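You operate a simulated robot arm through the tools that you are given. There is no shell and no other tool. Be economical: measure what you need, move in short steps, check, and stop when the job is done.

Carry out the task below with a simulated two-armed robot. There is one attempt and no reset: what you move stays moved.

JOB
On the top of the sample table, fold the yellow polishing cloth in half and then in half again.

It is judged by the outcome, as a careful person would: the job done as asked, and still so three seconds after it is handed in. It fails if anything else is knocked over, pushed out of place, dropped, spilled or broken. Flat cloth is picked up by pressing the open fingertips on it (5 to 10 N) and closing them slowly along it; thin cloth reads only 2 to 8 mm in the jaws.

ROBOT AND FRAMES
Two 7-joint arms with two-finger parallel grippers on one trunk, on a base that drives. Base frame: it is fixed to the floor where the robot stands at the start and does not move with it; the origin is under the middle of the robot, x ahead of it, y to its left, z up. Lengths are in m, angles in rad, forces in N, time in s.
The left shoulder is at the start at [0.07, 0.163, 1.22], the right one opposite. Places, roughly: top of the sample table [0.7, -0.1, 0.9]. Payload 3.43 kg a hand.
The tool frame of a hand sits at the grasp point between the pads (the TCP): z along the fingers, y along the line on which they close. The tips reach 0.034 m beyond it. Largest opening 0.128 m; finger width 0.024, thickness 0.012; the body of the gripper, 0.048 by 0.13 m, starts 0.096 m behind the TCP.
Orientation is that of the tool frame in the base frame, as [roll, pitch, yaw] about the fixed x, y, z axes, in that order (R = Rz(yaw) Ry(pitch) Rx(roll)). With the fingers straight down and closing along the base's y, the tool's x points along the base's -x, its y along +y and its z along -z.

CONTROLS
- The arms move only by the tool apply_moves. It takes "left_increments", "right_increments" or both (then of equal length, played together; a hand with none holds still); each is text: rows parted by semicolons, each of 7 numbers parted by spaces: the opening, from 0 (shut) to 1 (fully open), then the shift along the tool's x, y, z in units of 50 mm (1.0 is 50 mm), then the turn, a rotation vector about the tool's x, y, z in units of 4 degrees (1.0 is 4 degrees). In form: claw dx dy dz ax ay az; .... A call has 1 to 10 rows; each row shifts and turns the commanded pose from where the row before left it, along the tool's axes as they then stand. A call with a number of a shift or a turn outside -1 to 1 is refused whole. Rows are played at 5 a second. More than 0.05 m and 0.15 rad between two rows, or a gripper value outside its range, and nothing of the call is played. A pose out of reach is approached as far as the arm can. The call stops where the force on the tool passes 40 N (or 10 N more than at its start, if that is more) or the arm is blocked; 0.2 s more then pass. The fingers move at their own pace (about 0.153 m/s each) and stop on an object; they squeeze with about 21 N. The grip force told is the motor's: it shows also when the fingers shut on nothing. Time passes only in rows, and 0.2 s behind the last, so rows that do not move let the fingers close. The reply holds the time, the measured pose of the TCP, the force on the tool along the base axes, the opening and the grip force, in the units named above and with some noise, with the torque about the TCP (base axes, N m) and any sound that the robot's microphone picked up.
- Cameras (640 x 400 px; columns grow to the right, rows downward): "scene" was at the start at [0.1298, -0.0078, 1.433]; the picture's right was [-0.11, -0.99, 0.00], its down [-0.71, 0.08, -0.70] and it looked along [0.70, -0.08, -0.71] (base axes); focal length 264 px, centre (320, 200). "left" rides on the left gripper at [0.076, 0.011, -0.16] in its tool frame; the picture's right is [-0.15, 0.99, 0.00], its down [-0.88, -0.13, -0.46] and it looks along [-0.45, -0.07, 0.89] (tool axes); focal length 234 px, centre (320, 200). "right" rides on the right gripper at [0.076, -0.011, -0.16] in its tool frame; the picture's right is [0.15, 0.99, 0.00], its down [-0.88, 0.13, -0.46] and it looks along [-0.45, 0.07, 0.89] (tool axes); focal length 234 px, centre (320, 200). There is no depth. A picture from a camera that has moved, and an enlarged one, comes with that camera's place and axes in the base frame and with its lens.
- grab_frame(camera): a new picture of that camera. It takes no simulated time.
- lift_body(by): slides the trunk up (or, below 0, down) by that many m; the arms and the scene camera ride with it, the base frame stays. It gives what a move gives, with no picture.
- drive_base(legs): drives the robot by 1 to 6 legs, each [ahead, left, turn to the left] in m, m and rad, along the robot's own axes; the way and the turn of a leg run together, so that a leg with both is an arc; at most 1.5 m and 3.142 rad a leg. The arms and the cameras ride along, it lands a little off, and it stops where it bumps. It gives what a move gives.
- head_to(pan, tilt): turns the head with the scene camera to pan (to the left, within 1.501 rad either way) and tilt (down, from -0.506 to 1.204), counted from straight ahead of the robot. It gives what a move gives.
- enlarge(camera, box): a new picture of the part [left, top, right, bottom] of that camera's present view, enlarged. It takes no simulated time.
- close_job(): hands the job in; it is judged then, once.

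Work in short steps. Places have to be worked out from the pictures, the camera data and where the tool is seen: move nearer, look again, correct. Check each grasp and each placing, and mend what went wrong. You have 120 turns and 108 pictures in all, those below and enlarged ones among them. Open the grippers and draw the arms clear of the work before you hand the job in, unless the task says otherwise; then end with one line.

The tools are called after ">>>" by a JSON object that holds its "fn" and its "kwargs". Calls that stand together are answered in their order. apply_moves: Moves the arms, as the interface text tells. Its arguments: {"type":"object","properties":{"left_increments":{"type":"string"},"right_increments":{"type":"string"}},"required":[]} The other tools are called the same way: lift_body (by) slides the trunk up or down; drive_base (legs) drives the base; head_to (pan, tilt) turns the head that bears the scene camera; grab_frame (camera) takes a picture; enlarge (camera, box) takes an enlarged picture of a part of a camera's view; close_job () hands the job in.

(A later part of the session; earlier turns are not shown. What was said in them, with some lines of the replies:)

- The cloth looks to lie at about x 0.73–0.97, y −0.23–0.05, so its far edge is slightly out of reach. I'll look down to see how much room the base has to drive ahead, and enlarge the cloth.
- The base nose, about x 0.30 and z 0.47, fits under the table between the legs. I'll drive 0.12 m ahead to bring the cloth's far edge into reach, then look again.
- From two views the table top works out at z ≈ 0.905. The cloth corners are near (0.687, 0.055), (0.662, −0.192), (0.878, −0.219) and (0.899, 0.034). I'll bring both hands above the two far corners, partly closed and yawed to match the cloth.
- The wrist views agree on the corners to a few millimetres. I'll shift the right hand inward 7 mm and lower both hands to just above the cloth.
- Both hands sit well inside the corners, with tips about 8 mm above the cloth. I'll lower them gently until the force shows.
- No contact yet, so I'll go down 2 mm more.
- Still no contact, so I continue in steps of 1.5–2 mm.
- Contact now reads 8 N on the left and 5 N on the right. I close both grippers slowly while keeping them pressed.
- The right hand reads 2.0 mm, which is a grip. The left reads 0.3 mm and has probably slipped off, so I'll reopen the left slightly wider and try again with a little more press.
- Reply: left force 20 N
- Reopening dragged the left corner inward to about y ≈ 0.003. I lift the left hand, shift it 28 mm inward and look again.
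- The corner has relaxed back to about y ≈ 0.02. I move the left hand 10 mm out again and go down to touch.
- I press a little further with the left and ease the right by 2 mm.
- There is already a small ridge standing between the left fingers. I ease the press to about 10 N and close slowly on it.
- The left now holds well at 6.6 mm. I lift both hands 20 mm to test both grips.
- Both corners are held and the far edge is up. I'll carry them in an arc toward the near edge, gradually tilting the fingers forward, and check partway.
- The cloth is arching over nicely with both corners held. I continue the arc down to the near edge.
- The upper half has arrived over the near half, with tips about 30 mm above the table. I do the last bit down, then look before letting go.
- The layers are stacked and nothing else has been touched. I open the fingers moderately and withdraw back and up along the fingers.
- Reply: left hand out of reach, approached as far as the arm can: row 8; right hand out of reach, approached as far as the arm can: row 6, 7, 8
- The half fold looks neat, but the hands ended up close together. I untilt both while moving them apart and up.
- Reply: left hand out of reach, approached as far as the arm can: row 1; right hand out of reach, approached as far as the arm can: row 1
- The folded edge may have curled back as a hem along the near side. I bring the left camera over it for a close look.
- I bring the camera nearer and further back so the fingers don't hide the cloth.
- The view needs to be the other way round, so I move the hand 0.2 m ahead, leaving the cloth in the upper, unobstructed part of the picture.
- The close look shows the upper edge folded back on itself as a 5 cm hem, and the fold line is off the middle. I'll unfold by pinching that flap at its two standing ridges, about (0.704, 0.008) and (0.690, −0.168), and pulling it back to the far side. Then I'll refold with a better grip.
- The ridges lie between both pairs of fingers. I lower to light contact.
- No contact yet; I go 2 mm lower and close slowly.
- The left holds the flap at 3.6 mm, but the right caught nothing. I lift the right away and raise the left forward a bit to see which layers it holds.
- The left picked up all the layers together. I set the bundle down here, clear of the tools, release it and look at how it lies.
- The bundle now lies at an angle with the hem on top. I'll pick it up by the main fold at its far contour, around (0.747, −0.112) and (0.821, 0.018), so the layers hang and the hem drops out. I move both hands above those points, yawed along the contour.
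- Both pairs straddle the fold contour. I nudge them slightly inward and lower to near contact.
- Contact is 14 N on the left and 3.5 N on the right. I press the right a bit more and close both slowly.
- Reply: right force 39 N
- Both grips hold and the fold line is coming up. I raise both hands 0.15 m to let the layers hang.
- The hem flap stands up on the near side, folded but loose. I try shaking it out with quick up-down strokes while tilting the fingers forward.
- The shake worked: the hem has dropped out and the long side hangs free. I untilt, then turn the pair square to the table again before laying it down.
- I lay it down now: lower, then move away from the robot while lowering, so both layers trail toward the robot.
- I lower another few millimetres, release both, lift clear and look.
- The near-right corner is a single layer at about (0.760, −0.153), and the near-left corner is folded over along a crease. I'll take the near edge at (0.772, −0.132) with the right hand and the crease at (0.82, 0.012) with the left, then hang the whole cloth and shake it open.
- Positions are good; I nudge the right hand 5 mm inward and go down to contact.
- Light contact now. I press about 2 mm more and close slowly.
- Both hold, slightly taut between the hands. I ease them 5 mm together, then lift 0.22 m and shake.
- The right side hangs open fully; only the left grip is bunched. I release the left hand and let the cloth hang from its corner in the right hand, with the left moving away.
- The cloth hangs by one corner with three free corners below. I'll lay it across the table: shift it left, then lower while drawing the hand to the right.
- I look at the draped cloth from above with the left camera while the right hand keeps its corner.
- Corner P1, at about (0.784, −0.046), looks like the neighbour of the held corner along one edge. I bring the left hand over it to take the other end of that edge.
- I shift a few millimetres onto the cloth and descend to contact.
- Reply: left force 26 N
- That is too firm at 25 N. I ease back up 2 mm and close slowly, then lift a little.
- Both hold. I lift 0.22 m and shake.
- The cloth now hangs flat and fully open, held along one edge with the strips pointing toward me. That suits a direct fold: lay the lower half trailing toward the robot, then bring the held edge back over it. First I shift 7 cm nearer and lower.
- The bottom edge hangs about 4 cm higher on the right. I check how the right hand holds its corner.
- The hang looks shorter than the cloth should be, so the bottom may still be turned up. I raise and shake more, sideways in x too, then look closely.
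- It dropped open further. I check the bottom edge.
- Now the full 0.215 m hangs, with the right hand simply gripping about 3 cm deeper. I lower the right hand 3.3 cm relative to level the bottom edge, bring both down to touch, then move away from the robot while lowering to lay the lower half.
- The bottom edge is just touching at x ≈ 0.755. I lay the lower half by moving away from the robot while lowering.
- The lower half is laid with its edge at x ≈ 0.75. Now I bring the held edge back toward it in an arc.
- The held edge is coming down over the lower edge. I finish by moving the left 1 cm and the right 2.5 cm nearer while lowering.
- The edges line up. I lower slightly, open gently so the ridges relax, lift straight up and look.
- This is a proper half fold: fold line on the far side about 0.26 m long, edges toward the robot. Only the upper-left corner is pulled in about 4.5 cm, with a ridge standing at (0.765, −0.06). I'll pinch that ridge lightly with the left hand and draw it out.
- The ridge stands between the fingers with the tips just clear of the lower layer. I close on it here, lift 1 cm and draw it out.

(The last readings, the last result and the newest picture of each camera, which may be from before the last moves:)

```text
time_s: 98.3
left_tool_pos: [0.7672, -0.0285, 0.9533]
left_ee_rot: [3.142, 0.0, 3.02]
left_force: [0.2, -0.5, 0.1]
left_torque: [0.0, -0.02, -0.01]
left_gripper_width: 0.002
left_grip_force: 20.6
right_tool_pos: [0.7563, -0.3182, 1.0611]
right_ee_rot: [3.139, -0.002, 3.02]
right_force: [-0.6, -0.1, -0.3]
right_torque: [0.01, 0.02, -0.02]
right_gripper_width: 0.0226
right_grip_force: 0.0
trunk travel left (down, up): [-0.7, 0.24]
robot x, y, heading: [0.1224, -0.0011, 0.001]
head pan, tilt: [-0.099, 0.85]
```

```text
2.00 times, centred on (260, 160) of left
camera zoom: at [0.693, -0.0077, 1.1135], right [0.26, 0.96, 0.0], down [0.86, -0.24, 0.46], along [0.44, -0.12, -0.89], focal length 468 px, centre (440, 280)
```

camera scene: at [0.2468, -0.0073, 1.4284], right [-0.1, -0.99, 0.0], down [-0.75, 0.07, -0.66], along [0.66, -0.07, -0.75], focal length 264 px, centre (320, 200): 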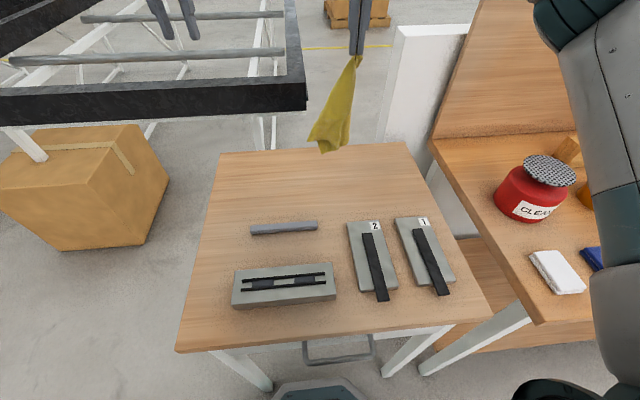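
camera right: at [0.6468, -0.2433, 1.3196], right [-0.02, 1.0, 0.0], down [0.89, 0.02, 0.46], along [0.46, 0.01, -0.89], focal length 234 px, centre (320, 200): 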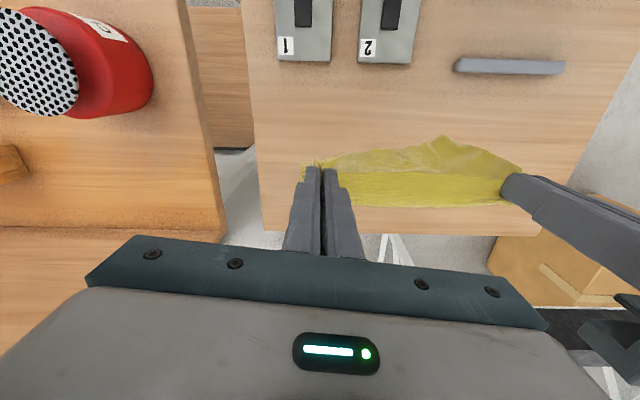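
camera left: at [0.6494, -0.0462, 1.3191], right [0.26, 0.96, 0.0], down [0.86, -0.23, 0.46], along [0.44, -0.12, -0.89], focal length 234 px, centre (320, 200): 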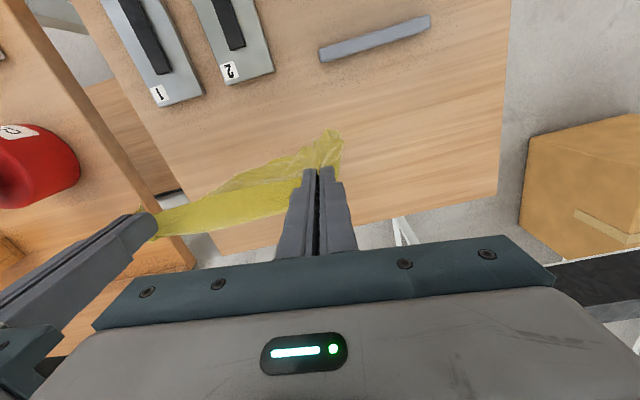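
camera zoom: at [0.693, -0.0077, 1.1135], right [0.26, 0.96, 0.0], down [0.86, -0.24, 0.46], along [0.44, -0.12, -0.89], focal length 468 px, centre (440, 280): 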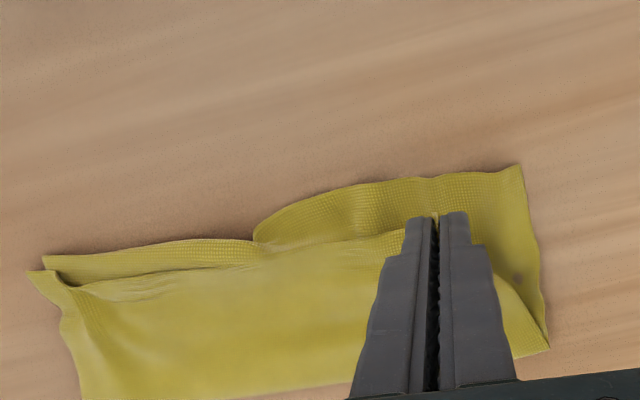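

Only the top layer came along, as wanted. I pull 1 cm more outward and nearer, lower, release and lift.

>>> {"fn": "apply_moves", "kwargs": {"left_increments": "0 0.2 0.25 0 0 0 0;0 0.05 0.1 0.2 0 0 0;0 0 0 0.1 0 0 0;0.08 0 0 0 0 0 0;0.15 0 0 0 0 0 0;0.15 0 0 -0.4 0 0 0;0.15 0 0 -0.8 0 0 0;0.15 -0.6 0 -0.7 0 0 0;0.15 -0.9 0 -0.3 0 0 0;0.15 -0.4 0 0 0 0 0"}}

>>> {"fn": "enlarge", "kwargs": {"camera": "left", "box": [40, 10, 400, 235]}}

```text
time_s: 100.5
left_tool_pos: [0.8528, -0.0221, 1.0499]
left_ee_rot: [-3.141, 0.001, 3.021]
left_force: [-0.7, -0.5, 0.1]
left_torque: [-0.02, -0.02, -0.02]
left_gripper_width: 0.0196
left_grip_force: 0.2
right_tool_pos: [0.7562, -0.3181, 1.0602]
right_ee_rot: [3.14, 0.0, 3.02]
right_force: [-0.5, -0.6, -0.7]
right_torque: [0.0, 0.02, -0.02]
right_gripper_width: 0.023
right_grip_force: 0.0
trunk travel left (down, up): [-0.7, 0.24]
robot x, y, heading: [0.1173, 0.0007, 0.001]
head pan, tilt: [-0.099, 0.85]
```

```text
1.78 times, centred on (220, 122) of left
camera zoom: at [0.7772, -0.0003, 1.2091], right [0.26, 0.96, 0.0], down [0.86, -0.23, 0.46], along [0.44, -0.12, -0.89], focal length 416 px, centre (498, 338)
```

zoom: 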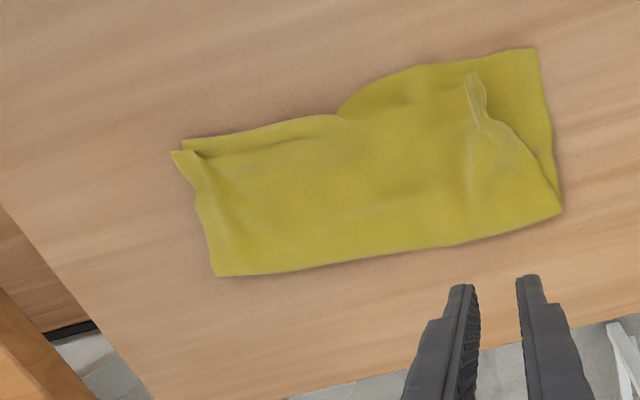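

The whole cloth slid along instead; the slack is still in the standing ridge. I'll anchor the right part by pressing with the right hand, and smooth the ridge outward with the closed left fingertips.

>>> {"fn": "apply_moves", "kwargs": {"left_increments": "0 0.4 -0.11 0.2 0 0 0;0 0.4 -0.11 0.3 0 0 0;0 0.43 -0.11 0.3 0 0 0;0 0.43 -0.11 0.3 0 0 0;0 0 0 0.5 0 0 0;0 0 0 0.5 0 0 0;0 0 0 0 0 0 0", "right_increments": "0 -0.08 0.75 0.2 0 0 0;0 -0.08 0.75 0.3 0 0 0;0 -0.08 0.75 0.4 0 0 0;0 -0.08 0.77 0.5 0 0 0;0 0 0 0.5 0 0 0;0 0 0 0.46 0 0 0;0 0 0 0.08 0 0 0"}}

>>> {"fn": "apply_moves", "kwargs": {"left_increments": "0 0 0 0.06 0 0 0;0 0 0 0 0 0 0", "right_increments": "0 0 0 0.06 0 0 0;0 0 0 0 0 0 0"}}

```text
time_s: 102.1
left_tool_pos: [0.7667, -0.031, 0.9442]
left_ee_rot: [-3.141, -0.001, 3.022]
left_force: [-0.7, 0.0, 0.1]
left_torque: [-0.01, 0.0, -0.04]
left_gripper_width: 0.0
left_grip_force: 20.6
right_tool_pos: [0.791, -0.1686, 0.9383]
right_ee_rot: [-3.141, 0.001, 3.019]
right_force: [-0.9, -0.6, 0.5]
right_torque: [0.01, 0.02, -0.01]
right_gripper_width: 0.0
right_grip_force: 21.2
trunk travel left (down, up): [-0.7, 0.24]
robot x, y, heading: [0.1212, 0.002, 0.0]
head pan, tilt: [-0.099, 0.85]
```

```text
time_s: 102.7
left_tool_pos: [0.7673, -0.0314, 0.9423]
left_ee_rot: [-3.141, 0.0, 3.023]
left_force: [0.6, 0.6, -0.7]
left_torque: [-0.01, 0.03, 0.0]
left_gripper_width: 0.0
left_grip_force: 21.4
right_tool_pos: [0.7907, -0.1688, 0.936]
right_ee_rot: [3.139, 0.002, 3.02]
right_force: [0.4, 0.0, 6.0]
right_torque: [-0.01, 0.0, 0.01]
right_gripper_width: 0.0001
right_grip_force: 20.5
trunk travel left (down, up): [-0.7, 0.24]
robot x, y, heading: [0.1223, -0.0018, -0.002]
head pan, tilt: [-0.099, 0.85]
```

The right presses at 6 N. I lower the left to light contact and sweep outward 7.5 cm.

>>> {"fn": "apply_moves", "kwargs": {"left_increments": "0 0 0 0.11 0 0 0;0 0.02 0.2 0 0 0 0;0 0.02 0.2 0 0 0 0;0 0.02 0.2 0 0 0 0;0 0.02 0.2 0 0 0 0;0 0.02 0.2 0 0 0 0;0 0.02 0.2 0 0 0 0;0 0.02 0.2 0 0 0 0;0 0 0 0 0 0 0", "right_increments": "0 0 0 0.02 0 0 0;0 0 0 0 0 0 0;0 0 0 0 0 0 0;0 0 0 0 0 0 0;0 0 0 0 0 0 0;0 0 0 0 0 0 0;0 0 0 0 0 0 0;0 0 0 0 0 0 0;0 0 0 0 0 0 0"}}

>>> {"fn": "enlarge", "kwargs": {"camera": "left", "box": [100, 60, 420, 260]}}

```text
time_s: 104.7
left_tool_pos: [0.7672, 0.0384, 0.9374]
left_ee_rot: [-3.141, 0.002, 3.02]
left_force: [-0.8, -0.2, -0.1]
left_torque: [0.01, 0.01, -0.01]
left_gripper_width: 0.0003
left_grip_force: 20.8
right_tool_pos: [0.7894, -0.1677, 0.9351]
right_ee_rot: [3.139, 0.002, 3.02]
right_force: [4.7, -1.8, 23.7]
right_torque: [-0.04, -0.14, 0.01]
right_gripper_width: 0.0
right_grip_force: 20.9
trunk travel left (down, up): [-0.7, 0.24]
robot x, y, heading: [0.1176, -0.0005, 0.0]
head pan, tilt: [-0.099, 0.85]
```

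```text
2.00 times, centred on (260, 160) of left
camera zoom: at [0.6918, 0.0587, 1.0961], right [0.26, 0.96, 0.0], down [0.86, -0.23, 0.46], along [0.44, -0.12, -0.89], focal length 468 px, centre (440, 280)
```

zoom: 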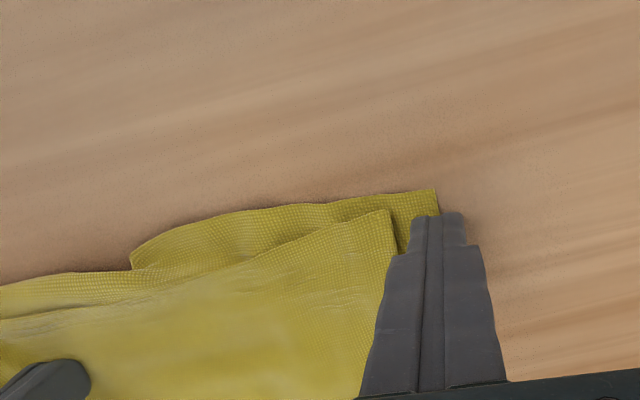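

Smoothing worked: the upper-left corner now lies within about 1.5 cm of the lower one. I lift both hands clear and look at the whole half fold.

>>> {"fn": "apply_moves", "kwargs": {"left_increments": "0 0 0 -0.5 0 0 0;0 0 0 -0.8 0 0 0;0 -0.5 -0.3 -0.8 0 0 0;0 -0.8 -0.4 -0.2 0 0 0;0 -0.6 -0.4 0 0 0 0", "right_increments": "0 0 0 -0.5 0 0 0;0 0 0 -0.8 0 0 0;0 0 -0.6 -0.6 0 0 0;0 0 -0.9 0 0 0 0;0 0 -0.9 0 0 0 0"}}

>>> {"fn": "enlarge", "kwargs": {"camera": "left", "box": [40, 10, 400, 235]}}

```text
time_s: 105.9
left_tool_pos: [0.856, -0.0319, 1.0512]
left_ee_rot: [3.141, -0.001, 3.021]
left_force: [1.3, 0.6, 0.3]
left_torque: [0.03, -0.02, 0.02]
left_gripper_width: 0.0
left_grip_force: 21.2
right_tool_pos: [0.7744, -0.291, 1.0284]
right_ee_rot: [3.138, 0.0, 3.021]
right_force: [-0.6, 0.2, 0.5]
right_torque: [0.05, -0.01, 0.03]
right_gripper_width: 0.0
right_grip_force: 21.0
trunk travel left (down, up): [-0.7, 0.24]
robot x, y, heading: [0.1216, 0.0015, 0.002]
head pan, tilt: [-0.099, 0.85]
```

```text
1.78 times, centred on (220, 122) of left
camera zoom: at [0.781, -0.0113, 1.2103], right [0.26, 0.96, 0.0], down [0.86, -0.24, 0.46], along [0.44, -0.12, -0.89], focal length 416 px, centre (498, 338)
```

zoom: 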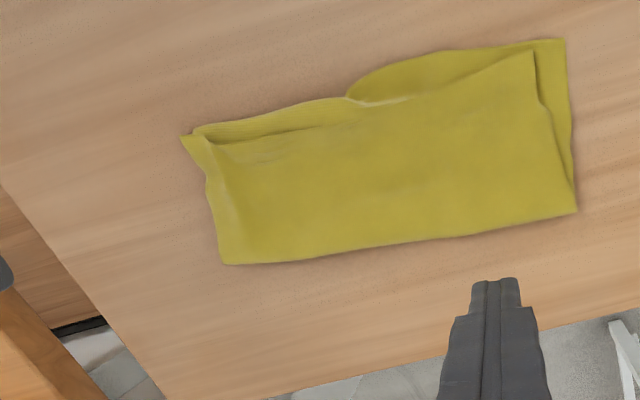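

The half fold is neat now: about 0.26 × 0.10 m, mid-line around (0.787, −0.094). For the second fold I'll pinch up a hump of both layers on that mid-line with the left hand, let both halves hang from it, and lay them down together.

>>> {"fn": "apply_moves", "kwargs": {"left_increments": "0.34 0.28 -0.35 0.2 0 0 0;0.34 0.28 -0.35 0.3 0 0 0;0.34 0.28 -0.35 0.3 0 0 0;0.34 0.28 -0.34 0.3 0 0 0;0.34 0 0 0.5 0 0 0;0.34 0 0 0.58 0 0 0;0.34 0 0 0.08 0 0 0;0.34 0 0 0 0 0 0"}}

>>> {"fn": "apply_moves", "kwargs": {"left_increments": "0.34 0 0 0.06 0 0 0;0.34 0 0 0 0 0 0"}}

```text
time_s: 107.7
left_tool_pos: [0.7925, -0.0907, 0.9371]
left_ee_rot: [-3.141, -0.001, 3.02]
left_force: [-0.6, 0.0, -1.3]
left_torque: [-0.01, -0.02, 0.04]
left_gripper_width: 0.0436
left_grip_force: 0.2
right_tool_pos: [0.7758, -0.2887, 1.0273]
right_ee_rot: [3.14, -0.001, 3.021]
right_force: [0.3, 0.0, 0.3]
right_torque: [-0.01, 0.01, 0.02]
right_gripper_width: 0.0001
right_grip_force: 21.2
trunk travel left (down, up): [-0.7, 0.24]
robot x, y, heading: [0.1193, -0.0021, 0.002]
head pan, tilt: [-0.099, 0.85]
```

```text
time_s: 108.3
left_tool_pos: [0.7913, -0.0901, 0.9348]
left_ee_rot: [3.141, 0.001, 3.021]
left_force: [0.4, -0.4, 4.7]
left_torque: [0.02, -0.04, 0.03]
left_gripper_width: 0.0436
left_grip_force: 0.2
right_tool_pos: [0.7757, -0.2882, 1.0284]
right_ee_rot: [3.139, 0.0, 3.019]
right_force: [0.1, 0.0, -0.4]
right_torque: [0.01, -0.01, 0.0]
right_gripper_width: 0.0002
right_grip_force: 20.8
trunk travel left (down, up): [-0.7, 0.24]
robot x, y, heading: [0.1202, -0.0001, 0.001]
head pan, tilt: [-0.099, 0.85]
```

I press to roughly 12–15 N so both layers follow, then close slowly.

>>> {"fn": "apply_moves", "kwargs": {"left_increments": "0.34 0 -0.06 0.05 0 0 0;0.31 0 0 0 0 0 0;0.28 0 0 0 0 0 0;0.25 0 0 0 0 0 0;0.22 0 0 0 0 0 0;0.19 0 0 0 0 0 0;0.16 0 0 0 0 0 0;0.13 0 0 0 0 0 0;0.1 0 0 0 0 0 0;0.07 0 0 0 0 0 0"}}

>>> {"fn": "apply_moves", "kwargs": {"left_increments": "0.04 0 0 0 0 0 0;0 0 0 0 0 0 0;0 0 0 0 0 0 0;0 0 0 -0.3 0 0 0;0 0 0 -0.3 0 0 0;0 0 0 0 0 0 0"}}

>>> {"fn": "enlarge", "kwargs": {"camera": "scene", "box": [230, 110, 410, 222]}}

```text
time_s: 110.5
left_tool_pos: [0.79, -0.0933, 0.9366]
left_ee_rot: [3.142, 0.005, 3.02]
left_force: [1.7, -0.8, 33.5]
left_torque: [0.05, 0.03, 0.02]
left_gripper_width: 0.0092
left_grip_force: 0.5
right_tool_pos: [0.7734, -0.2876, 1.0299]
right_ee_rot: [3.14, 0.002, 3.019]
right_force: [0.4, -0.3, 0.5]
right_torque: [0.0, 0.02, -0.01]
right_gripper_width: 0.0
right_grip_force: 20.8
trunk travel left (down, up): [-0.7, 0.24]
robot x, y, heading: [0.1207, 0.0012, 0.004]
head pan, tilt: [-0.099, 0.85]
```

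```text
time_s: 111.9
left_tool_pos: [0.7928, -0.0945, 0.9612]
left_ee_rot: [3.141, -0.003, 3.022]
left_force: [0.6, 0.0, -0.2]
left_torque: [-0.02, 0.04, -0.05]
left_gripper_width: 0.0028
left_grip_force: 20.5
right_tool_pos: [0.776, -0.2891, 1.028]
right_ee_rot: [3.14, 0.001, 3.019]
right_force: [0.3, 0.3, -0.4]
right_torque: [-0.02, 0.0, 0.0]
right_gripper_width: 0.0
right_grip_force: 21.0
trunk travel left (down, up): [-0.7, 0.24]
robot x, y, heading: [0.122, 0.0001, 0.002]
head pan, tilt: [-0.099, 0.85]
```

```text
3.56 times, centred on (320, 166) of scene
camera zoom: at [0.2483, -0.007, 1.4282], right [-0.1, -1.0, 0.0], down [-0.75, 0.07, -0.66], along [0.66, -0.07, -0.75], focal length 938 px, centre (320, 321)
```

zoom: 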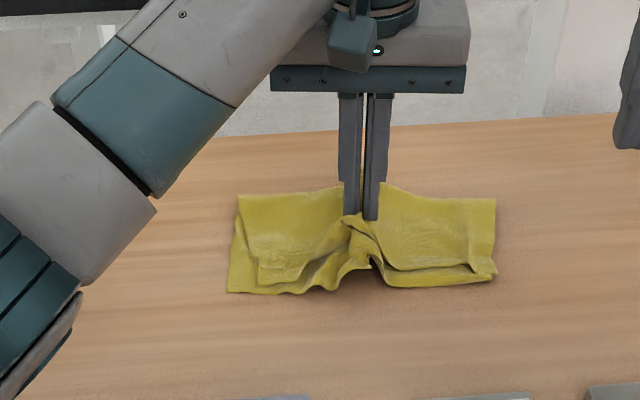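

Both layers rise together at the hump. I lift 11 cm so the halves hang.

>>> {"fn": "apply_moves", "kwargs": {"left_increments": "0 0 0 -0.3 0 0 0;0 0 0 -0.4 0 0 0;0 0 0 -0.4 0 0 0;0 0 0 -0.4 0 0 0;0 0 0 -0.4 0 0 0;0 0 0 -0.3 0 0 0;0 0 0 0 0 0 0;0 0 0 0 0 0 0"}}

>>> {"fn": "enlarge", "kwargs": {"camera": "scene", "box": [230, 80, 410, 222]}}

```text
time_s: 113.7
left_tool_pos: [0.7923, -0.0928, 1.0724]
left_ee_rot: [-3.141, 0.001, 3.021]
left_force: [-1.0, -0.2, -0.8]
left_torque: [0.01, 0.0, -0.03]
left_gripper_width: 0.0025
left_grip_force: 21.1
right_tool_pos: [0.7775, -0.2892, 1.0286]
right_ee_rot: [3.14, 0.0, 3.019]
right_force: [-0.1, -0.3, -0.2]
right_torque: [0.02, -0.03, -0.05]
right_gripper_width: 0.0002
right_grip_force: 20.9
trunk travel left (down, up): [-0.7, 0.24]
robot x, y, heading: [0.1165, 0.0033, 0.001]
head pan, tilt: [-0.099, 0.85]
```

```text
2.82 times, centred on (320, 151) of scene
camera zoom: at [0.2474, -0.0068, 1.4284], right [-0.1, -1.0, 0.0], down [-0.75, 0.07, -0.66], along [0.66, -0.07, -0.75], focal length 743 px, centre (320, 338)
```

zoom: 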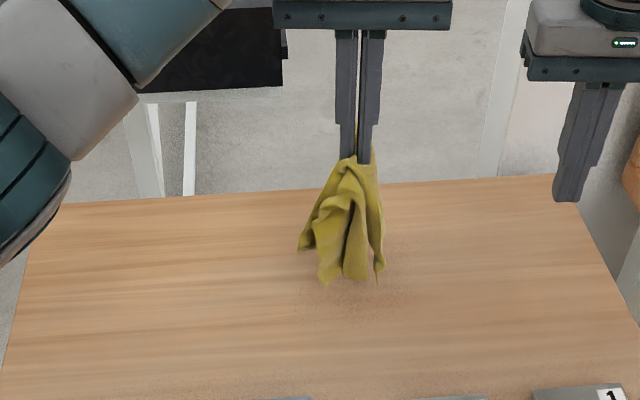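

It hangs from one point with the near and far wings drooping a little. I lay it by moving left while lowering, so both halves trail to the right together.

>>> {"fn": "apply_moves", "kwargs": {"left_increments": "0 0 0 0.3 0 0 0;0 0.044 0.367 0.3 0 0 0;0 0.044 0.367 0.36 0 0 0;0 0.044 0.367 0.36 0 0 0;0 0.044 0.367 0.36 0 0 0;0 0.044 0.367 0.36 0 0 0;0 0.044 0.367 0.3 0 0 0;0 0.02 0.2 0.1 0 0 0;0 0 0 0 0 0 0"}}

>>> {"fn": "enlarge", "kwargs": {"camera": "scene", "box": [230, 110, 410, 222]}}

>>> {"fn": "enlarge", "kwargs": {"camera": "left", "box": [100, 60, 420, 260]}}

```text
time_s: 115.7
left_tool_pos: [0.7933, 0.0286, 0.9502]
left_ee_rot: [-3.141, 0.0, 3.022]
left_force: [-0.1, -0.4, -0.3]
left_torque: [-0.01, 0.02, -0.02]
left_gripper_width: 0.0025
left_grip_force: 21.3
right_tool_pos: [0.7763, -0.289, 1.0288]
right_ee_rot: [3.141, 0.0, 3.018]
right_force: [0.1, 0.2, 0.0]
right_torque: [0.0, -0.02, 0.0]
right_gripper_width: 0.0
right_grip_force: 21.4
trunk travel left (down, up): [-0.7, 0.24]
robot x, y, heading: [0.1208, -0.0019, -0.002]
head pan, tilt: [-0.099, 0.85]
```

```text
3.56 times, centred on (320, 166) of scene
camera zoom: at [0.2474, -0.007, 1.4284], right [-0.1, -1.0, 0.0], down [-0.75, 0.07, -0.66], along [0.66, -0.07, -0.75], focal length 938 px, centre (320, 321)
```

zoom: 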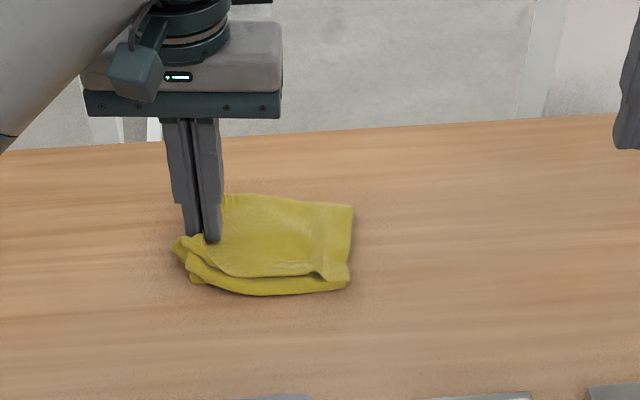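

```text
2.00 times, centred on (260, 160) of left
camera zoom: at [0.7171, 0.0489, 1.1098], right [0.26, 0.96, 0.0], down [0.86, -0.23, 0.46], along [0.44, -0.12, -0.89], focal length 468 px, centre (440, 280)
```

zoom: 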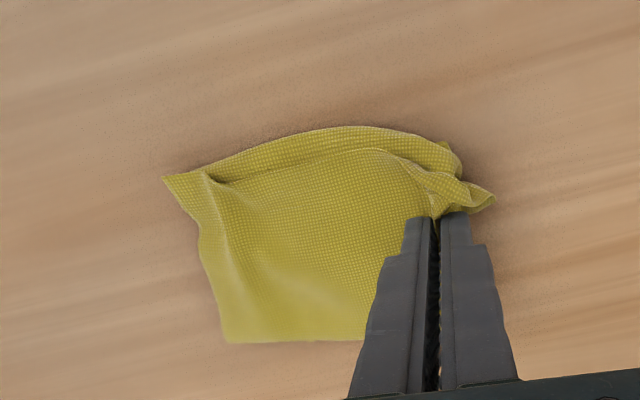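

It came down as a neat quarter. I lower the last centimetre, release slowly, lift and inspect.

>>> {"fn": "apply_moves", "kwargs": {"left_increments": "0 0 0 0.18 0 0 0;0.05 0 0 0 0 0 0;0.1 0 0 0 0 0 0;0.15 0 0 0 0 0 0;0.15 0 0 -0.3 0 0 0;0.15 0 0 -0.7 0 0 0;0.15 -0.5 0 -0.8 0 0 0;0.15 -0.8 0 -0.4 0 0 0;0.15 0 0 0 0 0 0"}}

>>> {"fn": "enlarge", "kwargs": {"camera": "left", "box": [100, 20, 420, 220]}}

>>> {"fn": "enlarge", "kwargs": {"camera": "scene", "box": [230, 110, 410, 222]}}

```text
time_s: 117.7
left_tool_pos: [0.8559, 0.0202, 1.0523]
left_ee_rot: [-3.141, 0.0, 3.022]
left_force: [0.2, -0.3, 0.5]
left_torque: [0.02, -0.02, -0.02]
left_gripper_width: 0.0193
left_grip_force: 0.0
right_tool_pos: [0.7771, -0.2866, 1.0289]
right_ee_rot: [-3.141, 0.0, 3.019]
right_force: [-0.3, 0.8, 0.9]
right_torque: [0.0, -0.01, 0.02]
right_gripper_width: 0.0
right_grip_force: 20.7
trunk travel left (down, up): [-0.7, 0.24]
robot x, y, heading: [0.1193, 0.0003, 0.0]
head pan, tilt: [-0.099, 0.85]
```

```text
2.00 times, centred on (260, 120) of left
camera zoom: at [0.7812, 0.0408, 1.2112], right [0.26, 0.96, 0.0], down [0.86, -0.23, 0.46], along [0.44, -0.12, -0.89], focal length 468 px, centre (440, 360)
```

zoom: 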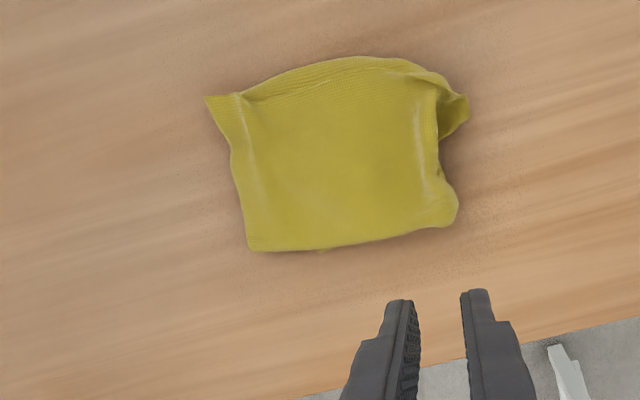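

```text
3.56 times, centred on (320, 166) of scene
camera zoom: at [0.2471, -0.0056, 1.4285], right [-0.1, -1.0, 0.0], down [-0.75, 0.07, -0.66], along [0.66, -0.07, -0.75], focal length 938 px, centre (320, 321)
```

zoom: 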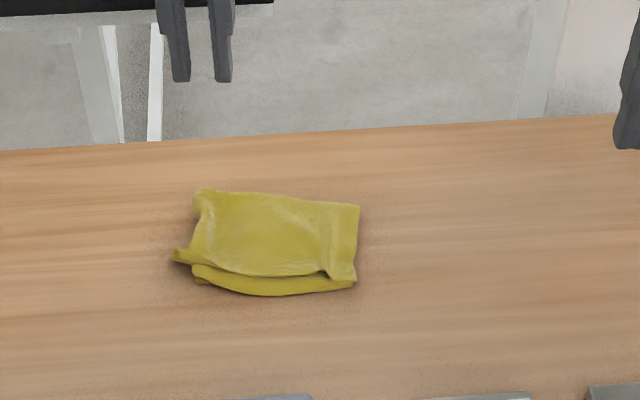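

The packet is a quarter, about 0.12 × 0.10 m, with its fold on the left. I press lightly along that fold with closed fingertips to settle it.

>>> {"fn": "apply_moves", "kwargs": {"left_increments": "0 0.4 -0.06 0 0 0 0;0 0.4 -0.06 0.2 0 0 0;0 0.37 -0.06 0.4 0 0 0;0 0 0 0.6 0 0 0;0 0 0 0.6 0 0 0;0 0 0 0.3 0 0 0;0 0 0 0.12 0 0 0;0 0 0 0 0 0 0"}}

```text
time_s: 119.5
left_tool_pos: [0.7984, 0.0185, 0.9416]
left_ee_rot: [3.141, -0.001, 3.022]
left_force: [-0.8, -0.8, 2.4]
left_torque: [-0.01, 0.0, -0.02]
left_gripper_width: 0.0003
left_grip_force: 21.1
right_tool_pos: [0.7766, -0.288, 1.0275]
right_ee_rot: [3.139, -0.001, 3.02]
right_force: [-0.1, 0.5, 0.1]
right_torque: [0.0, -0.03, 0.02]
right_gripper_width: 0.0
right_grip_force: 20.8
trunk travel left (down, up): [-0.7, 0.24]
robot x, y, heading: [0.1186, -0.0029, 0.0]
head pan, tilt: [-0.099, 0.85]
```

Light contact at 2.4 N. I press a few millimetres more, repeat 3 cm farther and 3 cm nearer, then withdraw.

>>> {"fn": "apply_moves", "kwargs": {"left_increments": "0 0 0 0.06 0 0 0;0 0 0 0 0 0 0;0 0 0 -0.4 0 0 0;0 -0.55 0 0 0 0 0;0 0 0 0.4 0 0 0;0 0 0 0 0 0 0;0 0 0 -0.4 0 0 0;0 0.6 0 -0.1 0 0 0;0 0.5 0 0.1 0 0 0;0 0 0 0.4 0 0 0"}}

>>> {"fn": "apply_moves", "kwargs": {"left_increments": "0 0 0 -0.6 0 0 0;0 0 0 -0.9 0 0 0;0.3 -0.4 0 -0.9 0 0 0;0.5 -0.5 0.4 -0.4 0 0 0;0.5 -0.5 0.5 0 0 0 0;0.5 0 0 0 0 0 0", "right_increments": "0.3 0 0 -0.5 0 0 0;0.5 0 0 -0.5 0 0 0;0.5 0 -0.3 0 0 0 0;0.5 0 0 0 0 0 0;0.5 0 0 0 0 0 0;0.5 0 0 0 0 0 0"}}

>>> {"fn": "grab_frame", "kwargs": {"camera": "scene"}}

>>> {"fn": "enlarge", "kwargs": {"camera": "left", "box": [60, 0, 380, 200]}}

```text
time_s: 121.7
left_tool_pos: [0.7709, 0.0218, 0.9384]
left_ee_rot: [-3.141, 0.001, 3.023]
left_force: [0.9, -1.4, 6.0]
left_torque: [-0.01, 0.05, 0.03]
left_gripper_width: 0.0
left_grip_force: 20.9
right_tool_pos: [0.7757, -0.2892, 1.0293]
right_ee_rot: [3.14, 0.0, 3.019]
right_force: [0.1, 0.5, 0.1]
right_torque: [0.0, -0.02, 0.0]
right_gripper_width: 0.0
right_grip_force: 21.6
trunk travel left (down, up): [-0.7, 0.24]
robot x, y, heading: [0.1243, -0.0011, -0.003]
head pan, tilt: [-0.099, 0.85]
```

```text
time_s: 123.1
left_tool_pos: [0.8463, 0.0554, 1.0774]
left_ee_rot: [-3.142, -0.001, 3.021]
left_force: [-0.1, -0.9, -0.3]
left_torque: [0.01, 0.01, 0.03]
left_gripper_width: 0.0641
left_grip_force: 0.1
right_tool_pos: [0.7746, -0.305, 1.0782]
right_ee_rot: [3.14, -0.001, 3.019]
right_force: [0.2, -0.1, 0.3]
right_torque: [0.0, -0.03, 0.02]
right_gripper_width: 0.0638
right_grip_force: 0.1
trunk travel left (down, up): [-0.7, 0.24]
robot x, y, heading: [0.1197, -0.0007, -0.003]
head pan, tilt: [-0.099, 0.85]
```

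```text
12 pictures are left
camera scene: at [0.2471, -0.0077, 1.4284], right [-0.1, -0.99, 0.0], down [-0.75, 0.08, -0.66], along [0.66, -0.07, -0.75], focal length 264 px, centre (320, 200)
```

scene: 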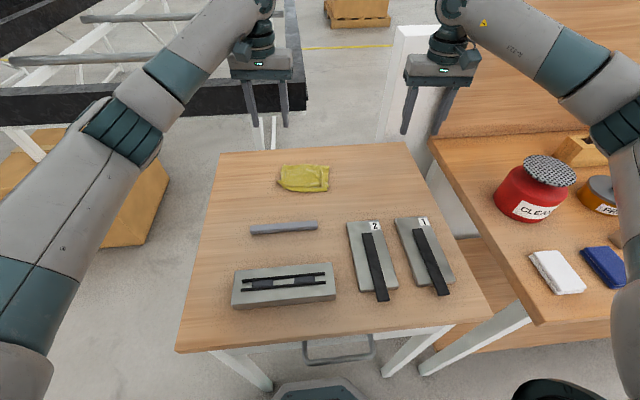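

```text
2.00 times, centred on (220, 100) of left
camera zoom: at [0.7709, 0.0771, 1.2367], right [0.26, 0.96, 0.0], down [0.86, -0.24, 0.46], along [0.44, -0.12, -0.89], focal length 468 px, centre (520, 400)
```

zoom: 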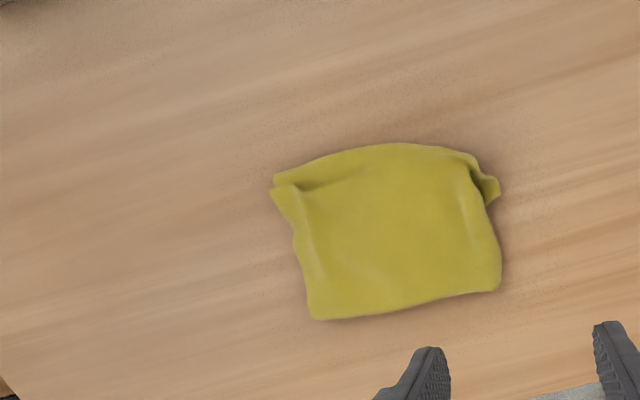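

The cloth is folded into a tidy quarter and everything else is where it started. I draw the hands up and away, then hand in.

>>> {"fn": "apply_moves", "kwargs": {"left_increments": "0.9 0 0.3 -0.8 0 0 0;0.9 0.2 0.8 -0.4 0 0 0;0.9 0.2 0.9 0 0 0 0;0.9 0.2 0.9 0 0 0 0;0.9 0 0 0 0 0 0", "right_increments": "0.6 0 0 -0.8 0 0 0;0.9 0.3 0 -0.4 0 0 0;0.9 0.5 0 0 0 0 0;0.9 0.5 0 0 0 0 0;0.9 0 0 0 0 0 0"}}

>>> {"fn": "enlarge", "kwargs": {"camera": "scene", "box": [190, 110, 450, 272]}}

```text
time_s: 124.3
left_tool_pos: [0.834, 0.204, 1.1352]
left_ee_rot: [-3.14, -0.002, 3.021]
left_force: [0.2, 0.2, -0.9]
left_torque: [0.01, 0.0, -0.02]
left_gripper_width: 0.1153
left_grip_force: 0.1
right_tool_pos: [0.7098, -0.2946, 1.1379]
right_ee_rot: [3.14, -0.002, 3.019]
right_force: [-0.8, -1.3, 1.2]
right_torque: [0.03, 0.01, 0.01]
right_gripper_width: 0.1152
right_grip_force: 0.0
trunk travel left (down, up): [-0.7, 0.24]
robot x, y, heading: [0.1199, -0.0027, 0.001]
head pan, tilt: [-0.099, 0.85]
```

```text
2.46 times, centred on (320, 191) of scene
camera zoom: at [0.2482, -0.0079, 1.4283], right [-0.1, -1.0, 0.0], down [-0.75, 0.08, -0.66], along [0.66, -0.06, -0.75], focal length 649 px, centre (320, 222)
```

zoom: 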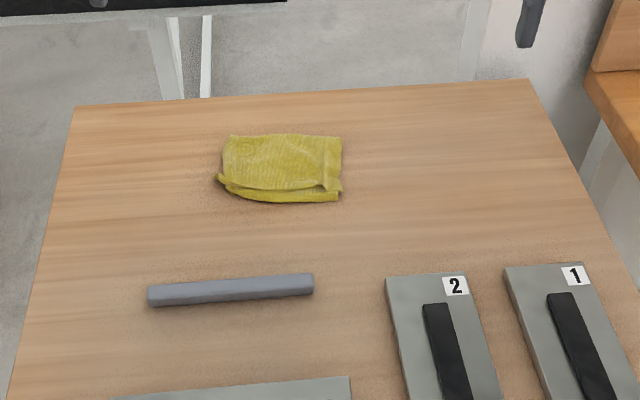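

The folded cloth lies still, the hands are open and clear, so I hand the job in.

>>> {"fn": "close_job", "kwargs": {}}

```text
The job is handed in.
```

The yellow polishing cloth is folded in half and in half again on the sample table, about 12 × 10 cm; some layer edges are 1–2 cm off and a small tuck sticks out at one corner, and nothing else on the table was moved.
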